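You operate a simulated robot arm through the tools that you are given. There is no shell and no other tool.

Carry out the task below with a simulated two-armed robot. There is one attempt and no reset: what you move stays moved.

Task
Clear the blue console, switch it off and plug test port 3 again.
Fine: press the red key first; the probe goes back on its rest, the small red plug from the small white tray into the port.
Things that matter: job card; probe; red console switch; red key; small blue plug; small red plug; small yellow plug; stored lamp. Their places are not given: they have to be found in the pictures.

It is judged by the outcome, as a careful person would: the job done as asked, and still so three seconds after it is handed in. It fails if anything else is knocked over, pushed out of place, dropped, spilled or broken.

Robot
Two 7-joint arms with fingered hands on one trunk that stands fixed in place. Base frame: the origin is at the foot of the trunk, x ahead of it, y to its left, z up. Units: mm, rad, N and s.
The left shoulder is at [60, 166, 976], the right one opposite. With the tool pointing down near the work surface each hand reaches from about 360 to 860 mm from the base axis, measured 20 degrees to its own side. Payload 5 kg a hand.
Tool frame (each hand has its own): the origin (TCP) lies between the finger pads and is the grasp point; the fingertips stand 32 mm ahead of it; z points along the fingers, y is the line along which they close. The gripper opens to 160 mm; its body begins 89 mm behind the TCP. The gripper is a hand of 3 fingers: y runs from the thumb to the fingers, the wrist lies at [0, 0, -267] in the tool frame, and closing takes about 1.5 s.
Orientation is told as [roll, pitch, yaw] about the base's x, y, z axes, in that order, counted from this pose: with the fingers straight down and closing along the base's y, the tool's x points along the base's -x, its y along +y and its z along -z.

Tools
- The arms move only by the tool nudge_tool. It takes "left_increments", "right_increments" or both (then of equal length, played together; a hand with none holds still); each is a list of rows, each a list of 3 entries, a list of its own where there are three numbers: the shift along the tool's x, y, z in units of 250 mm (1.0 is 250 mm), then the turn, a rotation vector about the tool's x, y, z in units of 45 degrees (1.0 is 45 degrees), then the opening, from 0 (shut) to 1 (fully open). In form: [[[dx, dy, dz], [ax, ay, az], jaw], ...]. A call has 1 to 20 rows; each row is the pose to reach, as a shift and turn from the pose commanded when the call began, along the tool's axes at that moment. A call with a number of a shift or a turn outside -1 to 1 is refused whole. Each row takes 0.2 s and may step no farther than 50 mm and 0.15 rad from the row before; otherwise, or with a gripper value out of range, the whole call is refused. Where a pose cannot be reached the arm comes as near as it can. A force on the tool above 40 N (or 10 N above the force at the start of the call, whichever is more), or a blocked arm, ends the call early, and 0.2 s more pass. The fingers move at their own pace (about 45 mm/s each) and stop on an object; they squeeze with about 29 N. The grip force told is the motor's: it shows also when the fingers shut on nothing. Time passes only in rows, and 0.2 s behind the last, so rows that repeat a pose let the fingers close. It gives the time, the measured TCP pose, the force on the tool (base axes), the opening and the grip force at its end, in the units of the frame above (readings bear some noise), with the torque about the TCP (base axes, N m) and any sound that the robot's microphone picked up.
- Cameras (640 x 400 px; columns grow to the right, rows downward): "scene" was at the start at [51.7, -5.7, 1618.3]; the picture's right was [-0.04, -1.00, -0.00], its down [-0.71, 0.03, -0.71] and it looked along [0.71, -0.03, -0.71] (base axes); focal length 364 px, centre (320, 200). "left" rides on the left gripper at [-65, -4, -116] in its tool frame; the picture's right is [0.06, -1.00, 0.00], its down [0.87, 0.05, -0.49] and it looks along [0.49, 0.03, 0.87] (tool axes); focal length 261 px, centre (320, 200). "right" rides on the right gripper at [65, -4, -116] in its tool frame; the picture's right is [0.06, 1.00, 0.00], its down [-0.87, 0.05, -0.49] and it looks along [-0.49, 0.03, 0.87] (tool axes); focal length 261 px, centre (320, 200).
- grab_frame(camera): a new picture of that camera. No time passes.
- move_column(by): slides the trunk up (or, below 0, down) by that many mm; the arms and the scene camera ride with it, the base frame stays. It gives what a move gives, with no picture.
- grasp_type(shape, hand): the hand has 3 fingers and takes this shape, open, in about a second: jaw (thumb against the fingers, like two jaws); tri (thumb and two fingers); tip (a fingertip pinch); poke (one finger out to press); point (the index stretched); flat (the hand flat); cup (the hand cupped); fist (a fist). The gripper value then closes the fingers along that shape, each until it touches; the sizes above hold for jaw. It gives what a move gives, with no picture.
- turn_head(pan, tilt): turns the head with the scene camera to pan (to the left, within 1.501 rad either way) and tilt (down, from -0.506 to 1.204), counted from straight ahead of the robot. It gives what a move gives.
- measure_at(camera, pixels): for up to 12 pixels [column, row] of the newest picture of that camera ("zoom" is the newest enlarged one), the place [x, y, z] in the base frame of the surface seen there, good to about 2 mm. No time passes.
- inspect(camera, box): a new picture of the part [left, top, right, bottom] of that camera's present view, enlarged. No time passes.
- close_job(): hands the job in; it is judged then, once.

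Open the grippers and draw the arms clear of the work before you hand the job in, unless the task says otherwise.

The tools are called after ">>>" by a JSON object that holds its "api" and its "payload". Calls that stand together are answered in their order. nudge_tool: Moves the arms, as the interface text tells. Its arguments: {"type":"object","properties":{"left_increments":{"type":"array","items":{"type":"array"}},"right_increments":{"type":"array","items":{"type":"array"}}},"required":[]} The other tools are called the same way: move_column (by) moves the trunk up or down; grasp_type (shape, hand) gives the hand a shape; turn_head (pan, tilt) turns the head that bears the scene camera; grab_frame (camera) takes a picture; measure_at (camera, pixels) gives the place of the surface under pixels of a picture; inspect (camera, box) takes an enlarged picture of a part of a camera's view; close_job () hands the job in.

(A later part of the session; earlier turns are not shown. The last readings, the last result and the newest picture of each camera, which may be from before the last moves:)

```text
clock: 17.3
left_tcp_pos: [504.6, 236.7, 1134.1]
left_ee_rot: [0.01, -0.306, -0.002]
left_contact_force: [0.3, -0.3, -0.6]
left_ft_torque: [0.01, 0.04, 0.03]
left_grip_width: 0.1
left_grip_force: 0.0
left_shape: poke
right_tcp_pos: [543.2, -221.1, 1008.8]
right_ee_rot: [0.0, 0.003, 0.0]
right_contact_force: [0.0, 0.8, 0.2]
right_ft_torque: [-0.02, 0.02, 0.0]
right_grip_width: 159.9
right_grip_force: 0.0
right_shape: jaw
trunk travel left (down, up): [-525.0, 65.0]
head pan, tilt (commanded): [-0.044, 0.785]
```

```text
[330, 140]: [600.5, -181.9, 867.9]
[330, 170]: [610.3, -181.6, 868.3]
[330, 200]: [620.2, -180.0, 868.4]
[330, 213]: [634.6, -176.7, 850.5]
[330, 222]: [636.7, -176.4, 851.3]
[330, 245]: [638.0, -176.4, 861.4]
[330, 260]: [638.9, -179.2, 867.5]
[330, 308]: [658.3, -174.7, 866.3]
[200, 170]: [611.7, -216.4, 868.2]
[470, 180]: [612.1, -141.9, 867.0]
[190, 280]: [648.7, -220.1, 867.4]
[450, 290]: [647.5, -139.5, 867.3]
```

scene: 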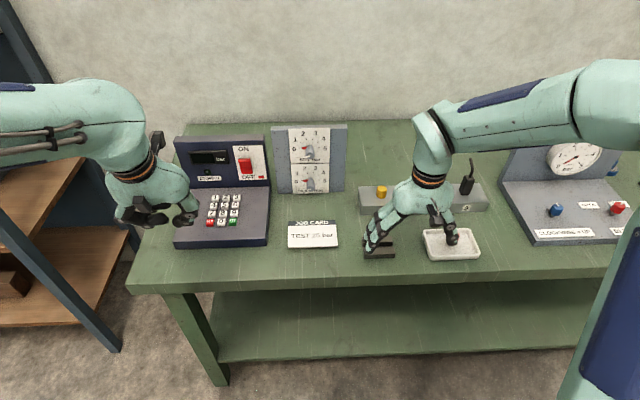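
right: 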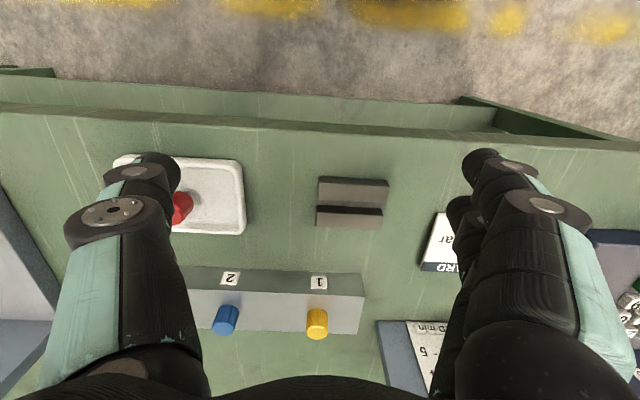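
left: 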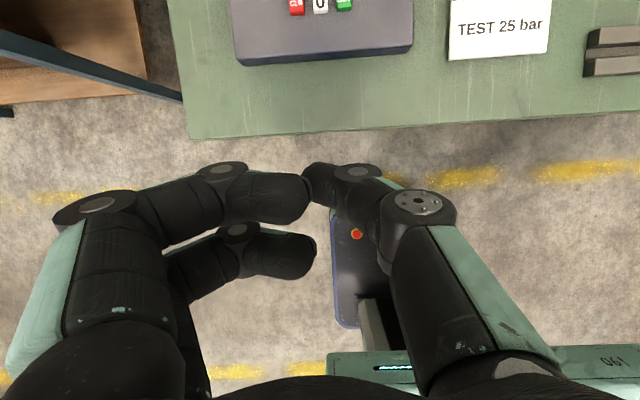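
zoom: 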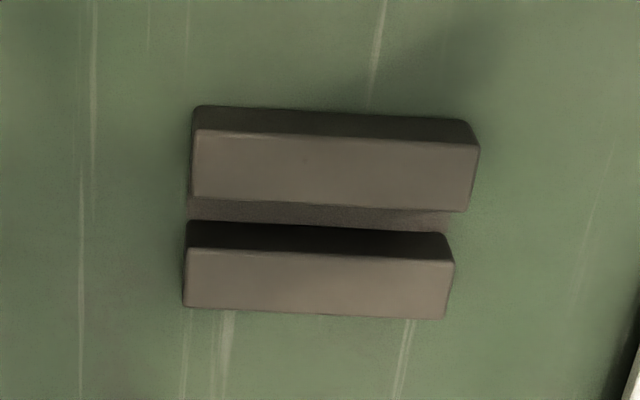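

The rest gap is 16 mm (x 621–637), 17 mm deep, centre (629, −180). Port 3 is near the reach limit, so I approach with the right tool tilted 30° forward, closing along y, with a part-open jaw, first to a waiting point in front of and above the probe.

>>> {"api": "nudge_tool", "payload": {"right_increments": [[[-0.09, -0.125, -0.06], [0, -0.095, 0], 0.5], [[-0.18, -0.25, -0.12], [0, -0.19, 0], 0.375], [[-0.27, -0.376, -0.18], [0, -0.286, 0], 0.375], [[-0.36, -0.5, -0.204], [0, -0.381, 0], 0.375], [[-0.45, -0.626, -0.204], [0, -0.476, 0], 0.375], [[-0.54, -0.751, -0.204], [0, -0.571, 0], 0.375], [[-0.628, -0.876, -0.204], [0, -0.667, 0], 0.375]]}}

>>> {"api": "grab_frame", "payload": {"camera": "right"}}

>>> {"api": "grab_frame", "payload": {"camera": "scene"}}

```text
clock: 18.9
left_tcp_pos: [503.9, 236.0, 1135.6]
left_ee_rot: [0.009, -0.305, -0.003]
left_contact_force: [0.3, 0.7, -0.9]
left_ft_torque: [0.02, 0.0, 0.01]
left_grip_width: 0.0
left_grip_force: 0.0
left_shape: poke
right_tcp_pos: [699.8, -445.0, 1059.9]
right_ee_rot: [-0.001, -0.526, -0.001]
right_contact_force: [0.0, -0.1, -0.5]
right_ft_torque: [-0.01, 0.03, 0.05]
right_grip_width: 60.6
right_grip_force: 0.1
right_shape: jaw
trunk travel left (down, up): [-525.0, 65.0]
head pan, tilt (commanded): [-0.044, 0.785]
```

```text
taken
```

right: 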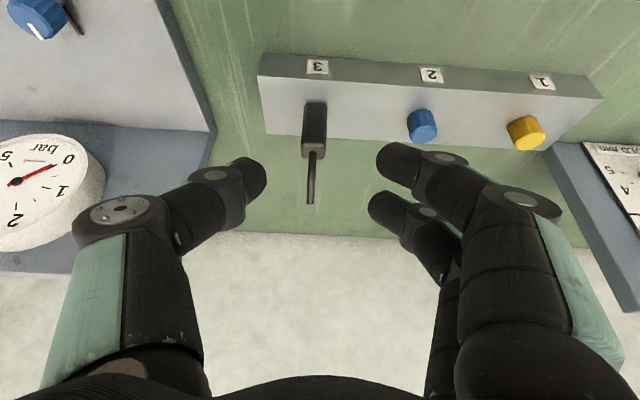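

```text
taken
```

scene: 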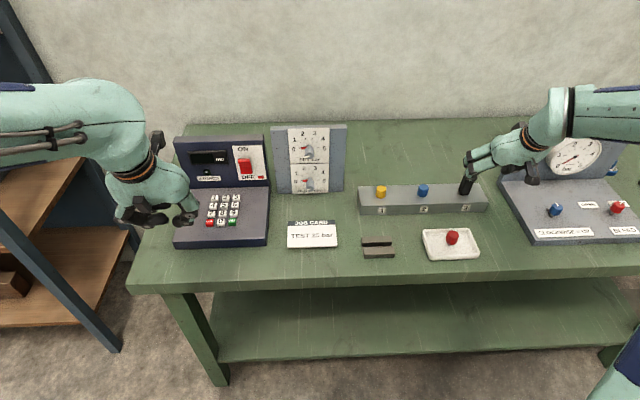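

The right camera sees the probe: handle at (314,130), stub to (311,200). I enlarge and measure it for exact dimensions.

>>> {"api": "inspect", "payload": {"camera": "right", "box": [264, 80, 364, 220]}}

```text
2.86 times, centred on (314, 150) of right
```

zoom: 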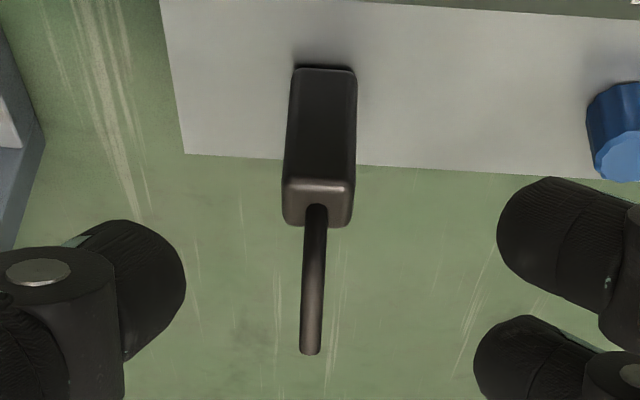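

>>> {"api": "measure_at", "payload": {"camera": "zoom", "pixels": [[323, 72], [297, 80], [352, 80], [290, 160], [350, 160], [320, 175], [318, 195], [300, 215], [345, 215], [316, 215], [312, 345], [318, 280]]}}

>>> {"api": "measure_at", "payload": {"camera": "zoom", "pixels": [[200, 100], [450, 100], [185, 150], [450, 165], [150, 240], [520, 200], [520, 340], [170, 280]]}}

```text
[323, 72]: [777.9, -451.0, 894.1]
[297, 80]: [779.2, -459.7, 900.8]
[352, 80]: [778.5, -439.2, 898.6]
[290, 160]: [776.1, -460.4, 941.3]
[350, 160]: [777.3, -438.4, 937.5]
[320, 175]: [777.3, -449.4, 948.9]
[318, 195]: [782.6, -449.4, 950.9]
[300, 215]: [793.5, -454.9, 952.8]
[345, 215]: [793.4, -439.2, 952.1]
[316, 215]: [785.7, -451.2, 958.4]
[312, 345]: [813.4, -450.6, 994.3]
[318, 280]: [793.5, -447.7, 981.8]
```

```text
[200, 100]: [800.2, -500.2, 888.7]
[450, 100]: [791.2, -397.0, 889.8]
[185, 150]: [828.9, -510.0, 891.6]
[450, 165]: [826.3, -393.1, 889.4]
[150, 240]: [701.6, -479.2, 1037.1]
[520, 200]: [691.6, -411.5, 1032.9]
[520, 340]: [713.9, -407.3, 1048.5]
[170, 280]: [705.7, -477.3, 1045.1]
```

The handle is about 22×22 mm, centred at (788, −450), top z≈952. I move above it so the open fingers straddle the stub, stopping with fingertips about at the handle's top.

>>> {"api": "nudge_tool", "payload": {"right_increments": [[[-0.1, -0.01, 0.06], [0, 0, 0], 0.375], [[-0.2, -0.01, 0.12], [0, 0, 0], 0.375], [[-0.29, -0.01, 0.19], [0, 0, 0], 0.375], [[-0.22, -0.01, 0.31], [0, 0, 0], 0.375], [[-0.165, -0.01, 0.418], [0, 0, 0], 0.375]]}}

>>> {"api": "grab_frame", "payload": {"camera": "right"}}

>>> {"api": "inspect", "payload": {"camera": "scene", "box": [420, 120, 560, 230]}}

```text
clock: 20.1
left_tcp_pos: [504.1, 236.0, 1135.4]
left_ee_rot: [0.007, -0.305, -0.002]
left_contact_force: [0.8, -0.1, -0.5]
left_ft_torque: [-0.01, 0.04, 0.0]
left_grip_width: 0.1
left_grip_force: 0.1
left_shape: poke
right_tcp_pos: [786.9, -443.5, 988.1]
right_ee_rot: [0.0, -0.523, 0.0]
right_contact_force: [0.0, 0.6, 0.0]
right_ft_torque: [0.0, -0.01, -0.01]
right_grip_width: 60.2
right_grip_force: 0.0
right_shape: jaw
trunk travel left (down, up): [-525.0, 65.0]
head pan, tilt (commanded): [-0.044, 0.785]
```

```text
taken
```

right: 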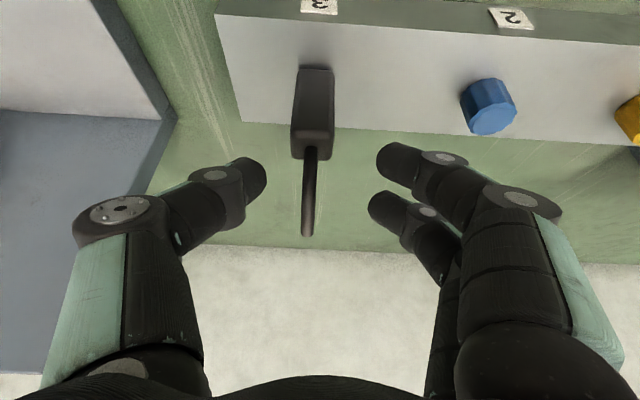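

```text
3.64 times, centred on (490, 175) of scene
```

zoom: 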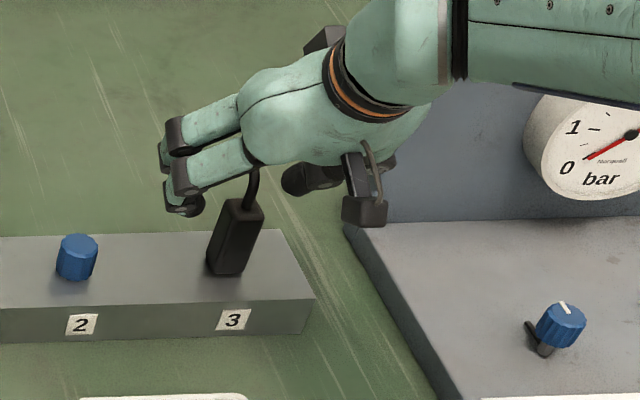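

The probe sits about 7 mm toward −y of the hand's centre line (stub at column 310 vs 320). I correct that and lower the hand around the handle to TCP z≈937.

>>> {"api": "nudge_tool", "payload": {"right_increments": [[[0, -0.026, 0], [0, 0, 0], 0.375], [[0.033, -0.026, 0.06], [0, 0, 0], 0.375], [[0.066, -0.026, 0.12], [0, 0, 0], 0.375], [[0.0985, -0.026, 0.179], [0, 0, 0], 0.375]]}}

>>> {"api": "grab_frame", "payload": {"camera": "right"}}

>>> {"api": "inspect", "payload": {"camera": "scene", "box": [420, 120, 560, 230]}}

```text
clock: 21.1
left_tcp_pos: [504.1, 236.2, 1134.9]
left_ee_rot: [0.009, -0.305, -0.005]
left_contact_force: [0.3, -0.1, -0.8]
left_ft_torque: [0.02, -0.01, -0.01]
left_grip_width: 0.0
left_grip_force: 0.0
left_shape: poke
right_tcp_pos: [789.4, -449.4, 938.9]
right_ee_rot: [0.0, -0.524, 0.001]
right_contact_force: [0.1, 0.4, -0.3]
right_ft_torque: [0.03, 0.04, 0.02]
right_grip_width: 60.3
right_grip_force: 0.0
right_shape: jaw
trunk travel left (down, up): [-525.0, 65.0]
head pan, tilt (commanded): [-0.044, 0.785]
```

```text
taken
```

right: 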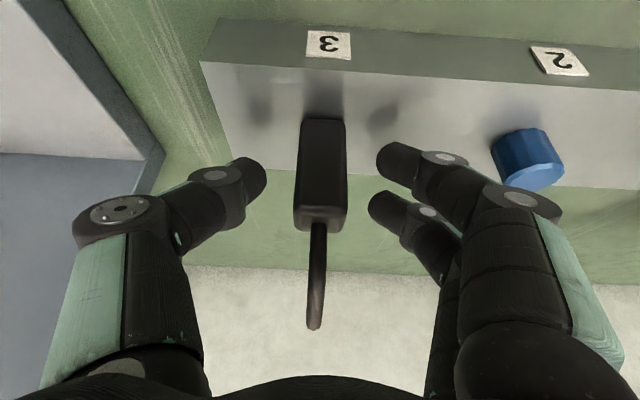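

```text
3.64 times, centred on (490, 175) of scene
```

zoom: 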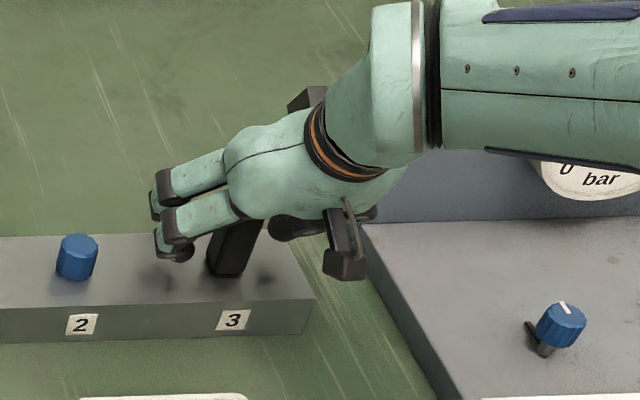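

The handle is centred between the thumb and fingers (column 320). I close the hand on it.

>>> {"api": "nudge_tool", "payload": {"right_increments": [[[0, 0, 0], [0, 0, 0], 0.2], [[0, 0, 0], [0, 0, 0], 0.1], [[0, 0, 0], [0, 0, 0], 0.0], [[0, 0, 0], [0, 0, 0], 0.0], [[0, 0, 0], [0, 0, 0], 0.0], [[0, 0, 0], [0, 0, 0], 0.0]]}}

>>> {"api": "grab_frame", "payload": {"camera": "right"}}

```text
clock: 22.5
left_tcp_pos: [502.9, 237.0, 1136.3]
left_ee_rot: [0.008, -0.306, -0.003]
left_contact_force: [0.3, -0.7, -0.1]
left_ft_torque: [-0.04, 0.0, -0.02]
left_grip_width: 0.0
left_grip_force: 0.1
left_shape: poke
right_tcp_pos: [789.5, -450.0, 938.2]
right_ee_rot: [-0.001, -0.525, 0.001]
right_contact_force: [-2.1, -0.6, 1.5]
right_ft_torque: [-0.01, 0.08, -0.02]
right_grip_width: 13.4
right_grip_force: 29.4
right_shape: jaw
trunk travel left (down, up): [-525.0, 65.0]
head pan, tilt (commanded): [-0.044, 0.785]
```

```text
taken
```

right: 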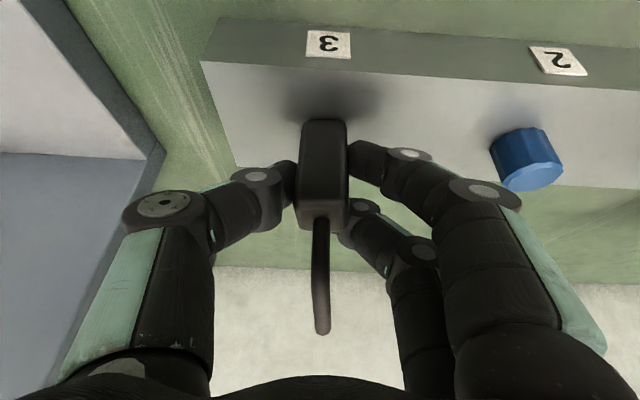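

The grip holds (29 N). I pull the probe straight up slowly by 60 mm.

>>> {"api": "nudge_tool", "payload": {"right_increments": [[[-0.01, 0, -0.0173], [0, 0, 0], 0.0], [[-0.02, 0, -0.0346], [0, 0, 0], 0.0], [[-0.03, 0, -0.052], [0, 0, 0], 0.0], [[-0.04, 0, -0.0693], [0, 0, 0], 0.0], [[-0.06, 0, -0.104], [0, 0, 0], 0.0], [[-0.09, 0, -0.156], [0, 0, 0], 0.0], [[-0.12, 0, -0.208], [0, 0, 0], 0.0]]}}

>>> {"api": "grab_frame", "payload": {"camera": "right"}}

>>> {"api": "inspect", "payload": {"camera": "scene", "box": [420, 120, 560, 230]}}

```text
clock: 24.1
left_tcp_pos: [503.0, 235.6, 1134.9]
left_ee_rot: [0.008, -0.305, -0.004]
left_contact_force: [0.4, 0.5, 0.3]
left_ft_torque: [-0.03, -0.04, 0.0]
left_grip_width: 0.0
left_grip_force: 0.0
left_shape: poke
right_tcp_pos: [790.4, -447.8, 998.9]
right_ee_rot: [-0.001, -0.525, -0.001]
right_contact_force: [-0.8, -0.4, -2.1]
right_ft_torque: [0.0, -0.01, -0.01]
right_grip_width: 12.0
right_grip_force: 28.8
right_shape: jaw
trunk travel left (down, up): [-525.0, 65.0]
head pan, tilt (commanded): [-0.044, 0.785]
```

```text
taken
```

right: 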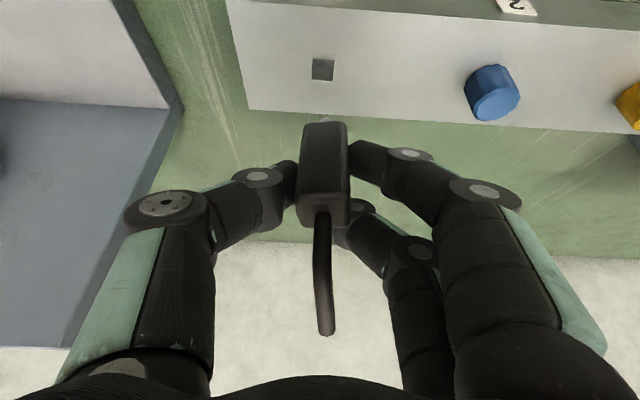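

```text
3.64 times, centred on (490, 175) of scene
```

zoom: 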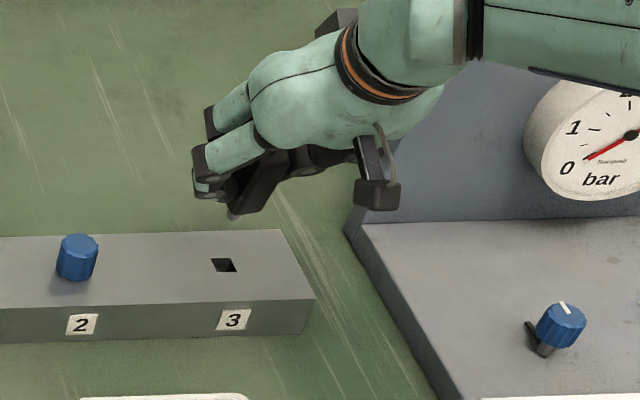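

The probe is out; port 3 shows a square hole at (222,265) in the zoom. I enlarge on the held probe to see its pin.

>>> {"api": "inspect", "payload": {"camera": "scene", "box": [450, 145, 510, 200]}}

>>> {"api": "measure_at", "payload": {"camera": "right", "pixels": [[323, 69], [313, 60], [333, 60], [313, 78], [333, 79], [323, 130], [323, 200], [325, 330], [323, 245], [305, 160], [345, 160]]}}

```text
7.27 times, centred on (480, 172) of scene
```

zoom: 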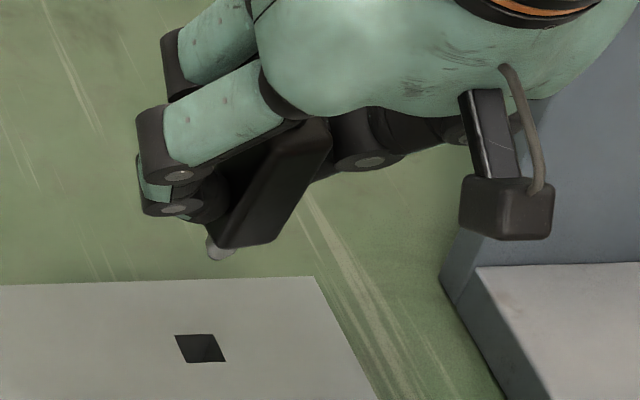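

```text
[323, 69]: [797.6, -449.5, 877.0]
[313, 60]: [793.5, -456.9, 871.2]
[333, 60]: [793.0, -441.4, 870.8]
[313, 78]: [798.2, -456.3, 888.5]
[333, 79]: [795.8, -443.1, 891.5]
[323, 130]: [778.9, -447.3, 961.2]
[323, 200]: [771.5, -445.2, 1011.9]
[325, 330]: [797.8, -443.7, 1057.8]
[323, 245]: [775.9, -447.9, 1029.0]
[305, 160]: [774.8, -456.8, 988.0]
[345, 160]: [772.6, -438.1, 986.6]
```

The pin end is visible at (220,250) in this zoom. I measure it and the handle's bottom edge.

>>> {"api": "measure_at", "payload": {"camera": "zoom", "pixels": [[215, 245], [220, 252], [225, 256], [230, 252], [222, 258], [245, 246], [265, 240], [275, 200], [215, 230], [300, 140], [325, 150], [285, 180]]}}

```text
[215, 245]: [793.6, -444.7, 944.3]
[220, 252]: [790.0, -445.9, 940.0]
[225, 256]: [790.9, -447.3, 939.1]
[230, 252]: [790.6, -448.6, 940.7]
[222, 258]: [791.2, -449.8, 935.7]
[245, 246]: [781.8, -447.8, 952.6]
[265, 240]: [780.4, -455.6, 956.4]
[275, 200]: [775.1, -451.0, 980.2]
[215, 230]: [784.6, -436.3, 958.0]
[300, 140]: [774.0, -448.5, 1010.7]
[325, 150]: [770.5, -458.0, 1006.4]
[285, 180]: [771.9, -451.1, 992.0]
```

The pin is about 16–18 mm long and 10 mm square, which just fits the rest's slot (16 mm wide, 17 mm deep) with the 22 mm handle standing on the bars. I lift higher, level the probe (it leans about 8° toward me) and carry it toward the rest.

>>> {"api": "nudge_tool", "payload": {"right_increments": [[[-0.08, 0, -0.139], [0, 0, 0], 0.0], [[0.0, 0.141, -0.185], [0, 0.025, 0], 0.0], [[0.079, 0.283, -0.231], [0, 0.051, 0], 0.0], [[0.159, 0.424, -0.277], [0, 0.076, 0], 0.0], [[0.239, 0.566, -0.323], [0, 0.102, 0], 0.0], [[0.319, 0.707, -0.369], [0, 0.127, 0], 0.0], [[0.398, 0.849, -0.415], [0, 0.153, 0], 0.0], [[0.478, 0.99, -0.461], [0, 0.178, 0], 0.0]]}}

>>> {"api": "grab_frame", "payload": {"camera": "right"}}

>>> {"api": "grab_frame", "payload": {"camera": "scene"}}

>>> {"api": "inspect", "payload": {"camera": "scene", "box": [340, 140, 460, 260]}}

```text
clock: 25.9
left_tcp_pos: [502.2, 236.3, 1136.7]
left_ee_rot: [0.01, -0.306, -0.002]
left_contact_force: [0.1, 0.9, -0.4]
left_ft_torque: [-0.01, -0.06, -0.01]
left_grip_width: 0.2
left_grip_force: 0.1
left_shape: poke
right_tcp_pos: [626.1, -199.1, 1038.4]
right_ee_rot: [0.001, -0.384, 0.001]
right_contact_force: [0.2, -0.4, -1.1]
right_ft_torque: [-0.03, 0.02, -0.01]
right_grip_width: 11.7
right_grip_force: 28.7
right_shape: jaw
trunk travel left (down, up): [-525.0, 65.0]
head pan, tilt (commanded): [-0.044, 0.785]
```

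```text
taken
```

right: 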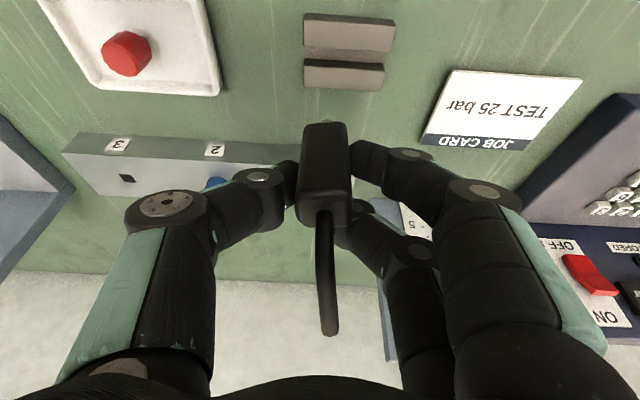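

```text
taken
```

scene: 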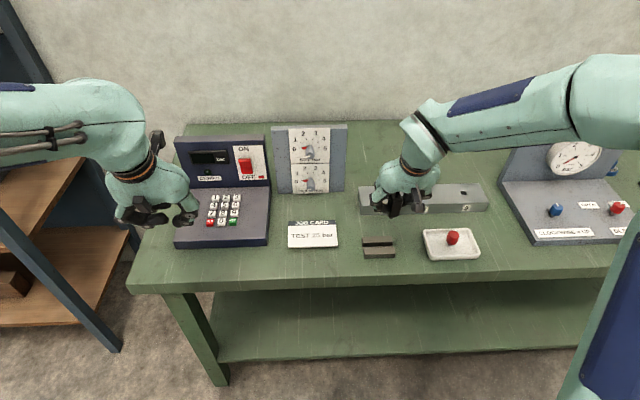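

```text
3.33 times, centred on (400, 200) of scene
```

zoom: 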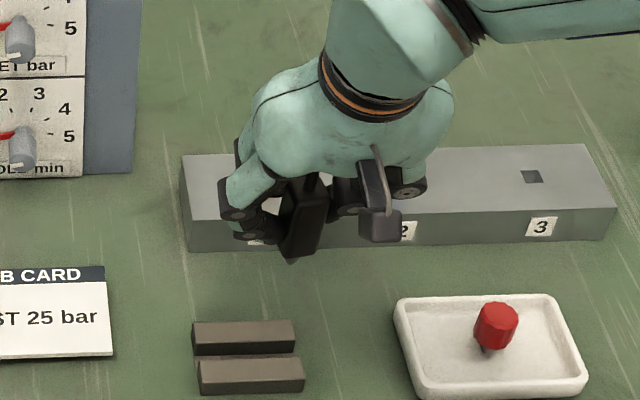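

The probe now hangs over the rest region. I check its tilt by measuring along its faces in the right and scene zooms.

>>> {"api": "inspect", "payload": {"camera": "right", "box": [270, 100, 380, 240]}}

>>> {"api": "measure_at", "payload": {"camera": "zoom", "pixels": [[320, 130], [320, 180], [320, 240], [320, 290], [270, 130], [270, 300], [375, 130], [380, 300], [320, 345], [290, 350], [375, 345], [322, 108]]}}

>>> {"api": "inspect", "payload": {"camera": "scene", "box": [375, 170, 425, 225]}}

```text
2.86 times, centred on (325, 170) of right
```

zoom: 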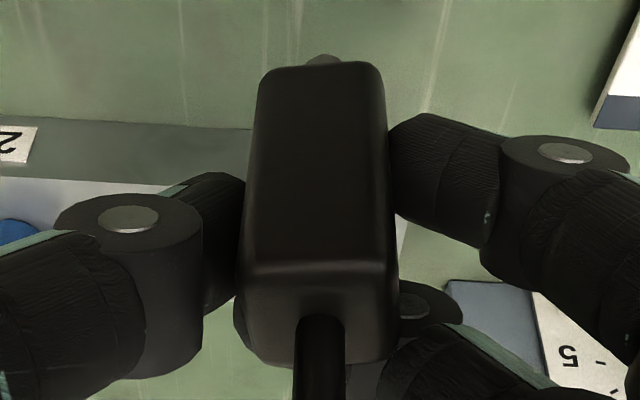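

```text
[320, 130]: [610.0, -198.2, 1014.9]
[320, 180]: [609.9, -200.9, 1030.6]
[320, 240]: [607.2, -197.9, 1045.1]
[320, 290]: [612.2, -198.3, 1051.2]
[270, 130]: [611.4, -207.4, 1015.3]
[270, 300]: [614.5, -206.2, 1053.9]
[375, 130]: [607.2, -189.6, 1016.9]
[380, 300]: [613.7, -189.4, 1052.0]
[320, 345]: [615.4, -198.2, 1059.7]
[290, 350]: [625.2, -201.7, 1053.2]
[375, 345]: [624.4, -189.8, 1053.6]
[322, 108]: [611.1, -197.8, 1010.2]
```

```text
7.27 times, centred on (400, 198) of scene
```

zoom: 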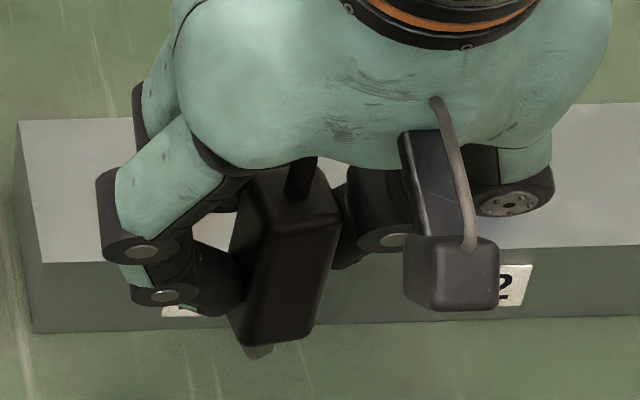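

I take more face points from the scene zoom to pin down the remaining tilt and the pin's position.

>>> {"api": "measure_at", "payload": {"camera": "zoom", "pixels": [[310, 215], [300, 240], [295, 265], [285, 290], [280, 310], [270, 335], [300, 325], [258, 350], [250, 352], [265, 351], [240, 330], [305, 185]]}}

>>> {"api": "measure_at", "payload": {"camera": "right", "pixels": [[322, 121], [320, 128], [323, 135], [315, 140], [335, 150], [320, 160], [320, 170], [320, 180], [323, 190], [328, 330], [325, 300], [323, 260]]}}

```text
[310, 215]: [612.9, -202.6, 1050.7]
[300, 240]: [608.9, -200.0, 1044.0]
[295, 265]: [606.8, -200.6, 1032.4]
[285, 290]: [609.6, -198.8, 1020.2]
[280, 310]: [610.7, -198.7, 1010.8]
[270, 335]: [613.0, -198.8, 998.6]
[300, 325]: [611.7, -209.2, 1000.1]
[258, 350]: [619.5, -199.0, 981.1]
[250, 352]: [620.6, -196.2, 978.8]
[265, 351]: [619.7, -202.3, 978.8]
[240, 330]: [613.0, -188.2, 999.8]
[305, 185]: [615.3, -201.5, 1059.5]
```

```text
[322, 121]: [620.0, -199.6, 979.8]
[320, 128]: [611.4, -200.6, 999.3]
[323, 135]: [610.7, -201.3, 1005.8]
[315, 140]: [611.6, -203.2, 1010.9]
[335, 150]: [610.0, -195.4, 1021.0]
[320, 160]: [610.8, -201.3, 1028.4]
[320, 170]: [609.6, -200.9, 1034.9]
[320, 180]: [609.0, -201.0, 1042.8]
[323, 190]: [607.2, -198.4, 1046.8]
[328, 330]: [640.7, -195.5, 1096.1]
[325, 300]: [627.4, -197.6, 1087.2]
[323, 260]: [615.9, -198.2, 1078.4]
```

The probe still leans about 5°, its pin centre at about (625, −199), tip z≈978. I level it by 4.5°, shift to the slot centre (629, −180) and lower by 80 mm.

>>> {"api": "nudge_tool", "payload": {"right_increments": [[[-0.033, 0.076, 0.0135], [0, 0.1, 0], 0.0], [[0.007, 0.076, 0.112], [0, 0.1, 0], 0.0], [[0.047, 0.076, 0.211], [0, 0.1, 0], 0.0], [[0.087, 0.076, 0.31], [0, 0.1, 0], 0.0], [[0.087, 0.076, 0.31], [0, 0.1, 0], 0.0]]}}

>>> {"api": "grab_frame", "payload": {"camera": "right"}}

>>> {"api": "inspect", "payload": {"camera": "scene", "box": [350, 200, 410, 260]}}

```text
clock: 27.1
left_tcp_pos: [503.5, 236.9, 1134.0]
left_ee_rot: [0.008, -0.306, -0.004]
left_contact_force: [-0.5, 0.7, 0.0]
left_ft_torque: [-0.03, 0.0, 0.0]
left_grip_width: 0.0
left_grip_force: 0.0
left_shape: poke
right_tcp_pos: [637.1, -183.7, 961.5]
right_ee_rot: [-0.001, -0.306, 0.002]
right_contact_force: [-1.3, -0.5, -1.1]
right_ft_torque: [-0.03, -0.01, -0.01]
right_grip_width: 11.8
right_grip_force: 29.2
right_shape: jaw
trunk travel left (down, up): [-525.0, 65.0]
head pan, tilt (commanded): [-0.044, 0.785]
```

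```text
taken
```

right: 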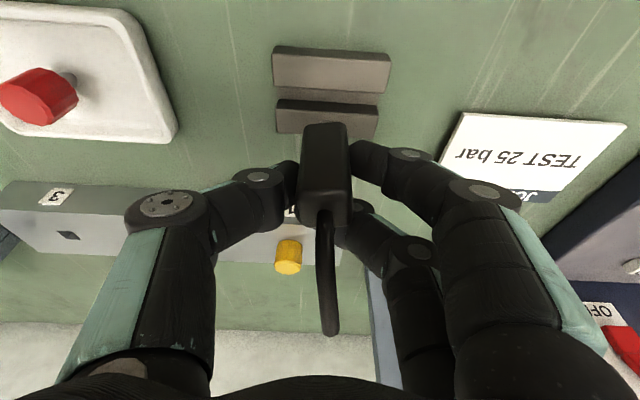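

```text
6.67 times, centred on (380, 230) of scene
```

zoom: 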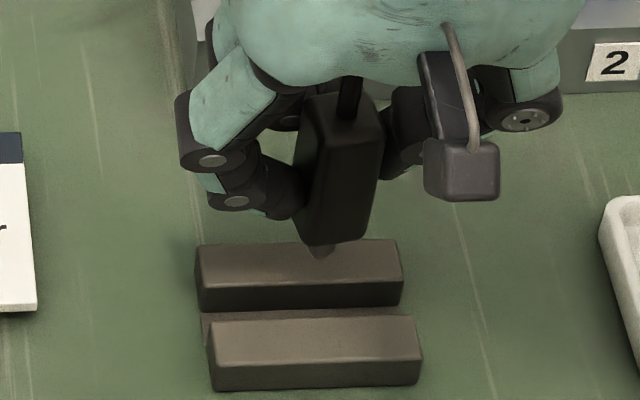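

The probe hangs above the rest, pin at (320,250) in the zoom. I measure its face, pin and the bars again.

>>> {"api": "measure_at", "payload": {"camera": "zoom", "pixels": [[350, 140], [345, 160], [343, 180], [338, 200], [335, 215], [330, 232], [320, 250], [313, 250], [328, 250], [308, 232], [362, 232], [320, 256]]}}

>>> {"api": "measure_at", "payload": {"camera": "zoom", "pixels": [[300, 265], [300, 280], [250, 260], [380, 260], [300, 325], [300, 355], [300, 316], [300, 300], [340, 130], [375, 150], [305, 210], [300, 180]]}}

```text
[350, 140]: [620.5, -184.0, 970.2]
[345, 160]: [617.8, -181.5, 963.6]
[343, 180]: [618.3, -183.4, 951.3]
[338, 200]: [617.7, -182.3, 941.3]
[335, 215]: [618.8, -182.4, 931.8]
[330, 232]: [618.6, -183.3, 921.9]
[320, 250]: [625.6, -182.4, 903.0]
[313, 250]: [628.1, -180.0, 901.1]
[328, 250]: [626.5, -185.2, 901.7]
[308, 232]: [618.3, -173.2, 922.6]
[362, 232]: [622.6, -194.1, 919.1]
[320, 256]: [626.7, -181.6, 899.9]
```

```text
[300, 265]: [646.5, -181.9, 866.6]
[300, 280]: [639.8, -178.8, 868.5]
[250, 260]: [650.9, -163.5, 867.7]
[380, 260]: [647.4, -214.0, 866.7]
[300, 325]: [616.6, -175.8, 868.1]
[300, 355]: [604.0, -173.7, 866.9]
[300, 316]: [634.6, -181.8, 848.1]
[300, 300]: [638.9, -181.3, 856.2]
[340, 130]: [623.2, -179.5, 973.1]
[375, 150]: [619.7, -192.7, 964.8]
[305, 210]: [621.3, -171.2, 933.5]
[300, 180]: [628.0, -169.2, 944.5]
```

The handle is now upright with its front face at x≈618, the pin centred near x 630, y −183, tip z≈898. I lower 40 mm with a tiny correction so the pin enters the slot.

>>> {"api": "nudge_tool", "payload": {"right_increments": [[[0.004, 0.008, 0.0], [0, 0, 0], 0.0], [[0.016, 0.008, 0.038], [0, 0, 0], 0.0], [[0.028, 0.008, 0.076], [0, 0, 0], 0.0], [[0.034, 0.008, 0.095], [0, 0, 0], 0.0], [[0.04, 0.008, 0.114], [0, 0, 0], 0.0], [[0.046, 0.008, 0.133], [0, 0, 0], 0.0], [[0.052, 0.008, 0.1515], [0, 0, 0], 0.0]]}}

>>> {"api": "inspect", "payload": {"camera": "scene", "box": [350, 200, 410, 260]}}

>>> {"api": "inspect", "payload": {"camera": "right", "box": [250, 60, 400, 230]}}

```text
clock: 28.7
left_tcp_pos: [502.6, 236.2, 1135.6]
left_ee_rot: [0.008, -0.305, -0.005]
left_contact_force: [-0.4, -0.2, -0.1]
left_ft_torque: [-0.02, 0.02, -0.03]
left_grip_width: 0.0
left_grip_force: 0.0
left_shape: poke
right_tcp_pos: [635.9, -180.7, 918.0]
right_ee_rot: [0.0, -0.304, 0.0]
right_contact_force: [0.9, -0.7, -1.1]
right_ft_torque: [0.04, 0.0, -0.01]
right_grip_width: 11.5
right_grip_force: 28.6
right_shape: jaw
trunk travel left (down, up): [-525.0, 65.0]
head pan, tilt (commanded): [-0.044, 0.785]
```

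```text
6.67 times, centred on (380, 230) of scene
```

zoom: 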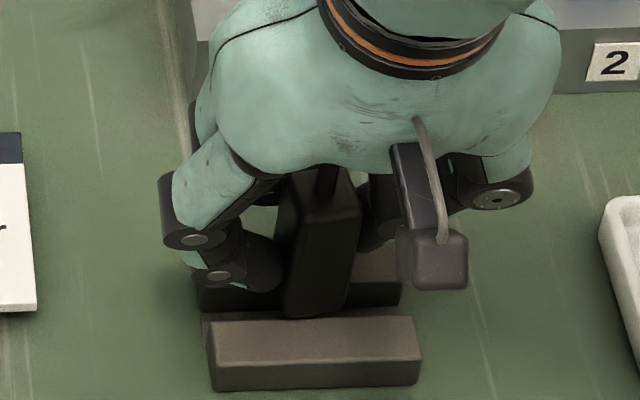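

```text
2.35 times, centred on (325, 145) of right
```

zoom: 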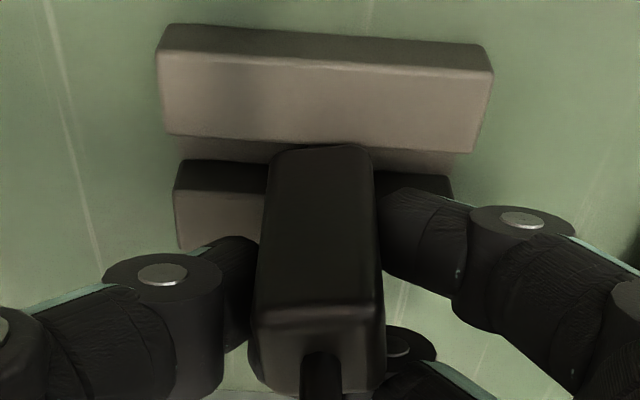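

No contact yet; the handle bottom is about 7 mm above the bars. I check the handle face against the bars before the last lowering.

>>> {"api": "measure_at", "payload": {"camera": "zoom", "pixels": [[310, 140], [310, 120]]}}

>>> {"api": "inspect", "payload": {"camera": "scene", "box": [365, 215, 405, 255]}}

```text
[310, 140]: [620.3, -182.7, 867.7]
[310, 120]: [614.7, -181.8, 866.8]
```

```text
10.00 times, centred on (385, 235) of scene
```

zoom: 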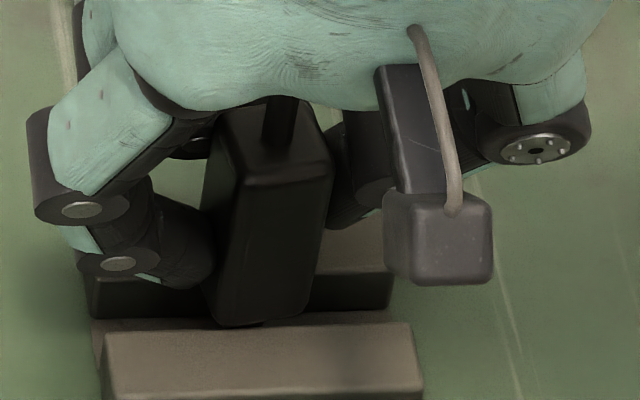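

>>> {"api": "measure_at", "payload": {"camera": "zoom", "pixels": [[275, 200], [270, 230], [265, 260], [260, 290], [255, 310], [252, 320], [225, 318], [300, 312], [200, 335], [320, 330], [257, 326], [350, 250]]}}

```text
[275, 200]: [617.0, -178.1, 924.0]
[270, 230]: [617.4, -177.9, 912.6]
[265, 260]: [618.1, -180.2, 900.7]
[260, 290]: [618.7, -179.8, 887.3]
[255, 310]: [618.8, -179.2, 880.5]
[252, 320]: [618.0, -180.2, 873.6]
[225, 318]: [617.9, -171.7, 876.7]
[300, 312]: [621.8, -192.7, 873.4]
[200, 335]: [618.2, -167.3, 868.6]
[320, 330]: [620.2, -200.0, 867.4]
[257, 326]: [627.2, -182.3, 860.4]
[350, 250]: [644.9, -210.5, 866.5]
```

The pin is in the slot and the handle bottom about 5 mm above the bars. I lower the last millimetres gently until contact.

>>> {"api": "nudge_tool", "payload": {"right_increments": [[[0.0024, 0, 0.0076], [0, 0, 0], 0.0], [[0.0048, 0, 0.0153], [0, 0, 0], 0.0], [[0.006, 0, 0.0191], [0, 0, 0], 0.0], [[0.006, 0, 0.0191], [0, 0, 0], 0.0]]}}

>>> {"api": "inspect", "payload": {"camera": "scene", "box": [365, 215, 405, 255]}}

```text
clock: 29.7
left_tcp_pos: [503.9, 236.2, 1136.3]
left_ee_rot: [0.008, -0.306, -0.004]
left_contact_force: [-0.2, 0.3, 0.7]
left_ft_torque: [0.01, 0.04, -0.02]
left_grip_width: 0.1
left_grip_force: 0.1
left_shape: poke
right_tcp_pos: [636.8, -181.1, 915.2]
right_ee_rot: [0.0, -0.309, -0.001]
right_contact_force: [-0.1, -1.9, 12.2]
right_ft_torque: [-0.01, 0.02, 0.0]
right_grip_width: 12.0
right_grip_force: 29.0
right_shape: jaw
trunk travel left (down, up): [-525.0, 65.0]
head pan, tilt (commanded): [-0.044, 0.785]
```

```text
10.00 times, centred on (385, 235) of scene
```

zoom: 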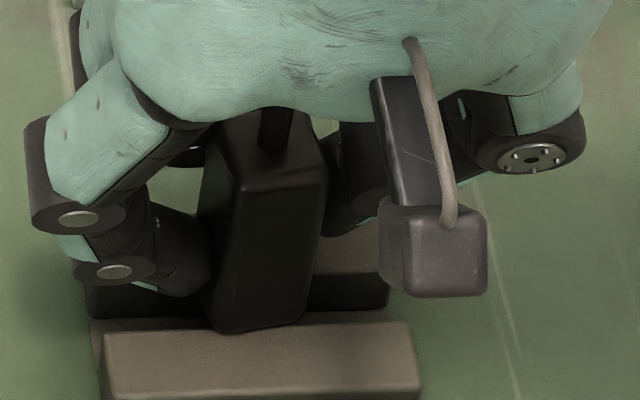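

Contact force 12 N upward with no torque: the probe stands on the rest. I relieve 2 mm and open the hand slightly to release.

>>> {"api": "nudge_tool", "payload": {"right_increments": [[[-0.0024, 0, -0.0076], [0, 0, 0], 0.0], [[-0.0024, 0, -0.0076], [0, 0, 0], 0.15], [[-0.0024, 0, -0.0076], [0, 0, 0], 0.25], [[-0.0024, 0, -0.0076], [0, 0, 0], 0.32], [[-0.0024, 0, -0.0076], [0, 0, 0], 0.375], [[-0.0024, 0, -0.0076], [0, 0, 0], 0.375]]}}

>>> {"api": "inspect", "payload": {"camera": "scene", "box": [365, 215, 405, 255]}}

>>> {"api": "grab_frame", "payload": {"camera": "right"}}

```text
clock: 31.1
left_tcp_pos: [503.4, 236.8, 1135.7]
left_ee_rot: [0.009, -0.305, -0.004]
left_contact_force: [-0.1, 0.6, -0.1]
left_ft_torque: [0.01, 0.01, 0.04]
left_grip_width: 0.0
left_grip_force: 0.0
left_shape: poke
right_tcp_pos: [636.7, -181.3, 916.7]
right_ee_rot: [0.001, -0.305, 0.0]
right_contact_force: [-0.4, 0.6, -0.6]
right_ft_torque: [0.01, 0.01, 0.01]
right_grip_width: 59.3
right_grip_force: 0.1
right_shape: jaw
trunk travel left (down, up): [-525.0, 65.0]
head pan, tilt (commanded): [-0.044, 0.785]
```

```text
10.00 times, centred on (385, 235) of scene
```

zoom: 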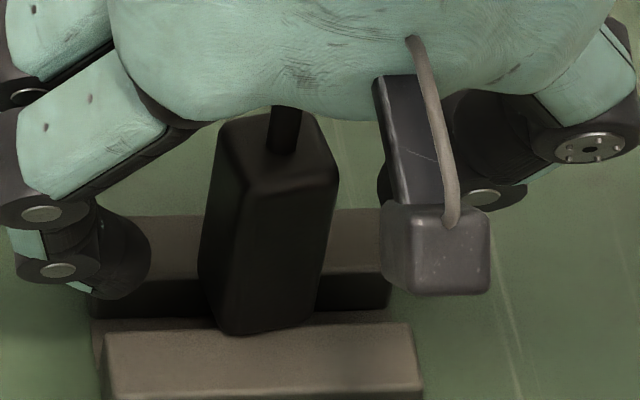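

```text
taken
```

right: 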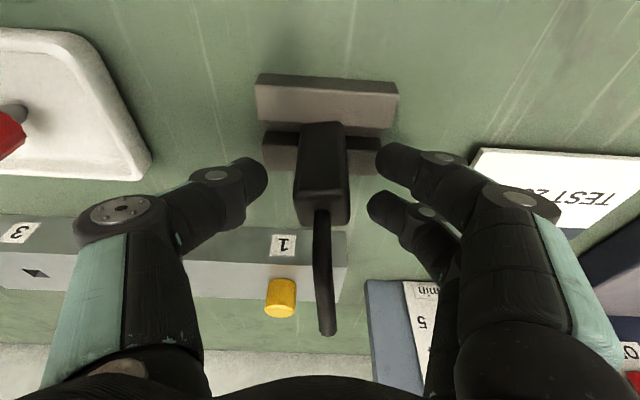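

The hand is open and free (about 0 N); the probe stands on the rest with its handle on both bars. I raise the hand straight up.

>>> {"api": "nudge_tool", "payload": {"right_increments": [[[-0.018, 0, -0.057], [0, 0, 0], 0.375], [[-0.048, 0, -0.153], [0, 0, 0], 0.375], [[-0.096, 0, -0.305], [0, 0, 0], 0.375], [[-0.144, 0, -0.458], [0, 0, 0], 0.375]]}}

>>> {"api": "grab_frame", "payload": {"camera": "scene"}}

>>> {"api": "inspect", "payload": {"camera": "scene", "box": [340, 170, 420, 270]}}

>>> {"api": "grab_frame", "payload": {"camera": "right"}}

```text
clock: 32.1
left_tcp_pos: [502.9, 235.8, 1136.1]
left_ee_rot: [0.009, -0.304, -0.002]
left_contact_force: [-0.1, -0.1, 0.5]
left_ft_torque: [-0.02, -0.03, -0.03]
left_grip_width: 0.0
left_grip_force: 0.1
left_shape: poke
right_tcp_pos: [634.6, -179.0, 1034.9]
right_ee_rot: [0.001, -0.305, 0.001]
right_contact_force: [-0.7, 1.1, -0.3]
right_ft_torque: [0.0, -0.02, -0.01]
right_grip_width: 59.5
right_grip_force: 0.1
right_shape: jaw
trunk travel left (down, up): [-525.0, 65.0]
head pan, tilt (commanded): [-0.044, 0.785]
```

```text
taken
```

scene: 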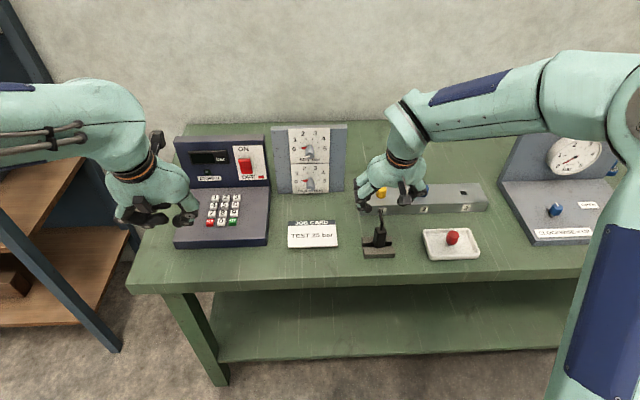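

```text
4.00 times, centred on (380, 220) of scene
```

zoom: 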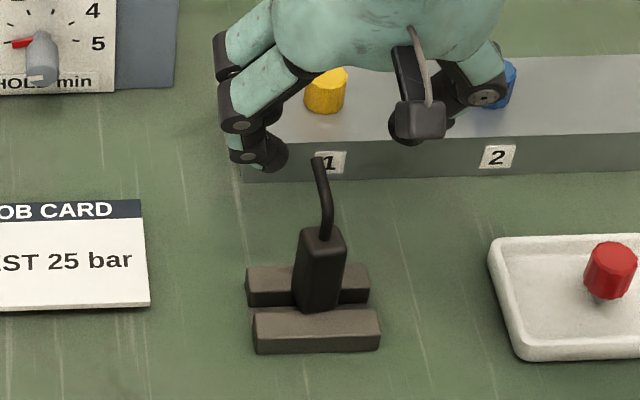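

```text
taken
```

right: 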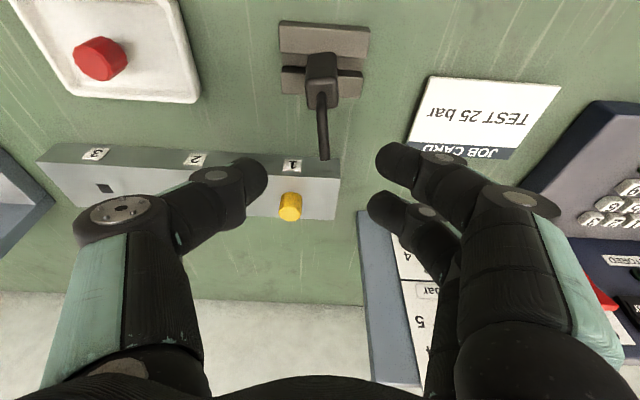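

The probe stands upright on the rest. Next I study the red plug in the tray with an enlarged scene view.

>>> {"api": "inspect", "payload": {"camera": "scene", "box": [415, 220, 485, 270]}}

>>> {"api": "measure_at", "payload": {"camera": "zoom", "pixels": [[340, 120], [340, 135], [340, 160], [340, 180], [305, 140], [375, 140], [335, 210], [325, 215], [250, 200], [420, 200], [330, 105], [345, 150]]}}

```text
8.00 times, centred on (450, 245) of scene
```

zoom: 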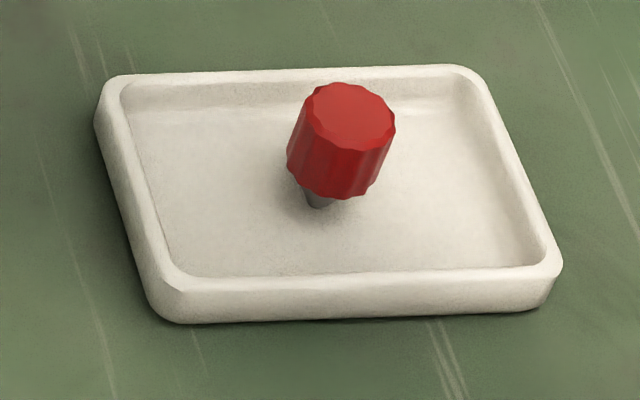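

```text
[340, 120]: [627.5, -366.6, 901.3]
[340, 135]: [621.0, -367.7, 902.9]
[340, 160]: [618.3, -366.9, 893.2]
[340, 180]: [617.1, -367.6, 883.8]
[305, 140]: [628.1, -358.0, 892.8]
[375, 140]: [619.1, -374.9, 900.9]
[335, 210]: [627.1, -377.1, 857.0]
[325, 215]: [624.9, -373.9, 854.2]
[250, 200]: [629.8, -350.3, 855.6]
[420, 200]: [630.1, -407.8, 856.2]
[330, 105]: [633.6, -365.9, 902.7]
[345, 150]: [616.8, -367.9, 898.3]
```

The plug stands upright on its pin: head top z≈902, centre about (628, −368), tray floor z≈855. I move the right hand sideways at full height, then down to 20 mm above the plug with the same 17.5° tilt.

>>> {"api": "nudge_tool", "payload": {"right_increments": [[[0.01, -0.152, -0.003], [0, 0, 0], 0.375], [[0.019, -0.304, -0.006], [0, 0, 0], 0.375], [[0.029, -0.456, -0.009], [0, 0, 0], 0.375], [[0.038, -0.608, -0.012], [0, 0, 0], 0.375], [[0.048, -0.758, -0.015], [0, 0, 0], 0.375], [[0.093, -0.758, 0.128], [0, 0, 0], 0.375], [[0.138, -0.758, 0.271], [0, 0, 0], 0.375]]}}

>>> {"api": "grab_frame", "payload": {"camera": "right"}}

>>> {"api": "inspect", "payload": {"camera": "scene", "box": [400, 180, 500, 270]}}

```text
clock: 33.7
left_tcp_pos: [503.9, 235.9, 1136.1]
left_ee_rot: [0.009, -0.304, -0.003]
left_contact_force: [0.1, 0.2, 0.6]
left_ft_torque: [0.02, -0.01, -0.01]
left_grip_width: 0.0
left_grip_force: 0.1
left_shape: poke
right_tcp_pos: [623.5, -369.6, 959.3]
right_ee_rot: [0.001, -0.304, 0.001]
right_contact_force: [-0.1, 0.4, 0.6]
right_ft_torque: [-0.01, 0.03, -0.02]
right_grip_width: 59.8
right_grip_force: 0.1
right_shape: jaw
trunk travel left (down, up): [-525.0, 65.0]
head pan, tilt (commanded): [-0.044, 0.785]
```

```text
taken
```

right: 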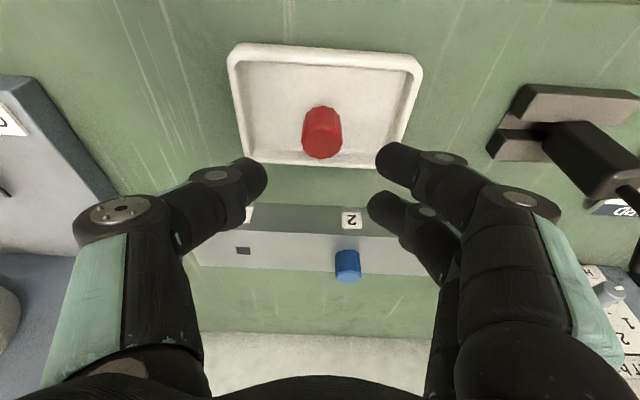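

```text
4.44 times, centred on (450, 225) of scene
```

zoom: 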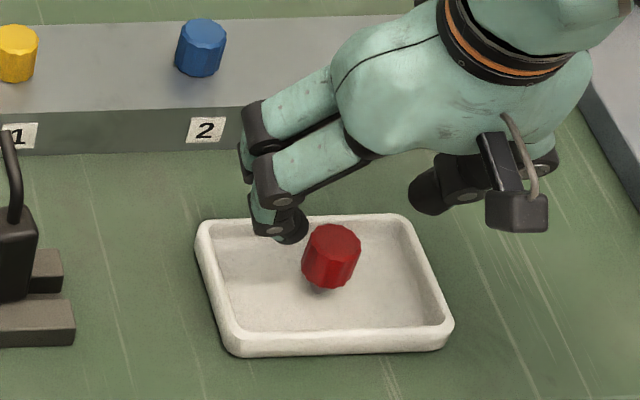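

The plug is at (322,133) in the right view, straight ahead. I measure its head and the port hole from here.

>>> {"api": "measure_at", "payload": {"camera": "right", "pixels": [[322, 148], [312, 146], [333, 146], [322, 155], [322, 140], [322, 125], [304, 130], [340, 130], [322, 112], [280, 120], [243, 250], [347, 272]]}}

>>> {"api": "inspect", "payload": {"camera": "right", "box": [282, 90, 362, 170]}}

```text
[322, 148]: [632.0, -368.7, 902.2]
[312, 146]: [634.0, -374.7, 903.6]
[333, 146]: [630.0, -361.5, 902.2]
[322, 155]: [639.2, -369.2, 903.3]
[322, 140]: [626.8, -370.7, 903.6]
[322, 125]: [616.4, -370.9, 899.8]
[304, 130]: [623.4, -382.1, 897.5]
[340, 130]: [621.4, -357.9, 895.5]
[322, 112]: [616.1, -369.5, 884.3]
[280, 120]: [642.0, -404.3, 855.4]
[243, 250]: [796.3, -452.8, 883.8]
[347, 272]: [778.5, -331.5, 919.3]
```

```text
5.00 times, centred on (322, 130) of right
```

zoom: 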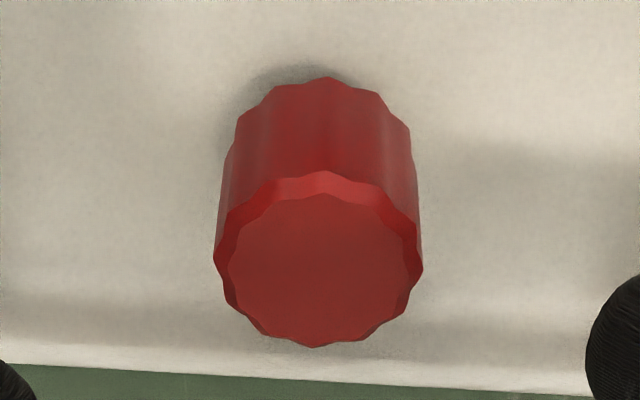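

Head centre is (628.7, −369.7), in line with the hand. I lower the hand 47 mm so the fingertips surround the head and stay above the tray floor.

>>> {"api": "nudge_tool", "payload": {"right_increments": [[[0.019, -0.002, 0.06], [0, 0, 0], 0.375], [[0.038, -0.002, 0.12], [0, 0, 0], 0.375], [[0.0566, -0.002, 0.179], [0, 0, 0], 0.375]]}}

>>> {"api": "grab_frame", "payload": {"camera": "right"}}

>>> {"api": "inspect", "payload": {"camera": "scene", "box": [410, 190, 490, 270]}}

```text
clock: 34.5
left_tcp_pos: [504.3, 236.3, 1134.3]
left_ee_rot: [0.008, -0.306, -0.004]
left_contact_force: [-0.1, -0.2, 0.5]
left_ft_torque: [0.01, 0.01, 0.02]
left_grip_width: 0.0
left_grip_force: 0.0
left_shape: poke
right_tcp_pos: [623.5, -371.1, 912.4]
right_ee_rot: [0.001, -0.305, 0.001]
right_contact_force: [-0.2, -0.4, -0.5]
right_ft_torque: [0.02, -0.02, 0.0]
right_grip_width: 59.6
right_grip_force: 0.0
right_shape: jaw
trunk travel left (down, up): [-525.0, 65.0]
head pan, tilt (commanded): [-0.044, 0.785]
```

```text
taken
```

right: 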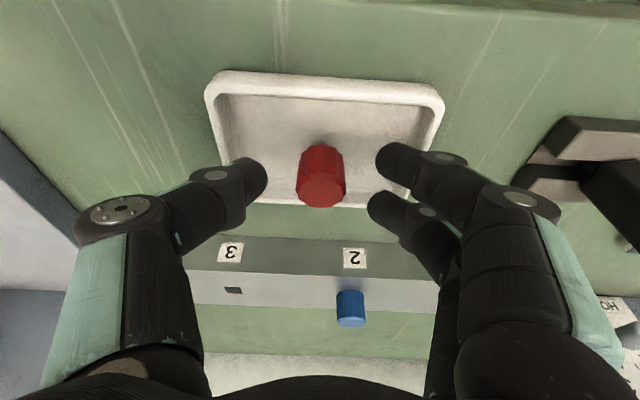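

```text
5.00 times, centred on (450, 230) of scene
```

zoom: 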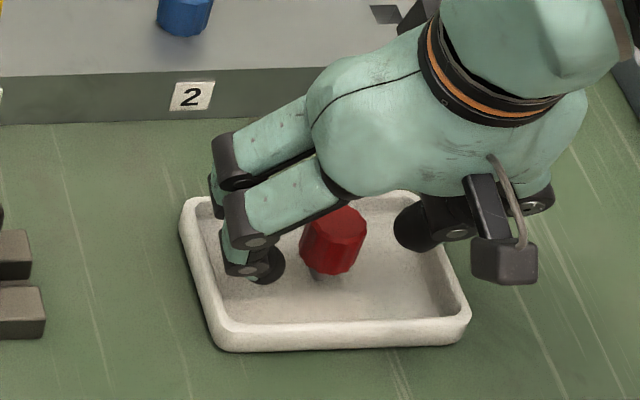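

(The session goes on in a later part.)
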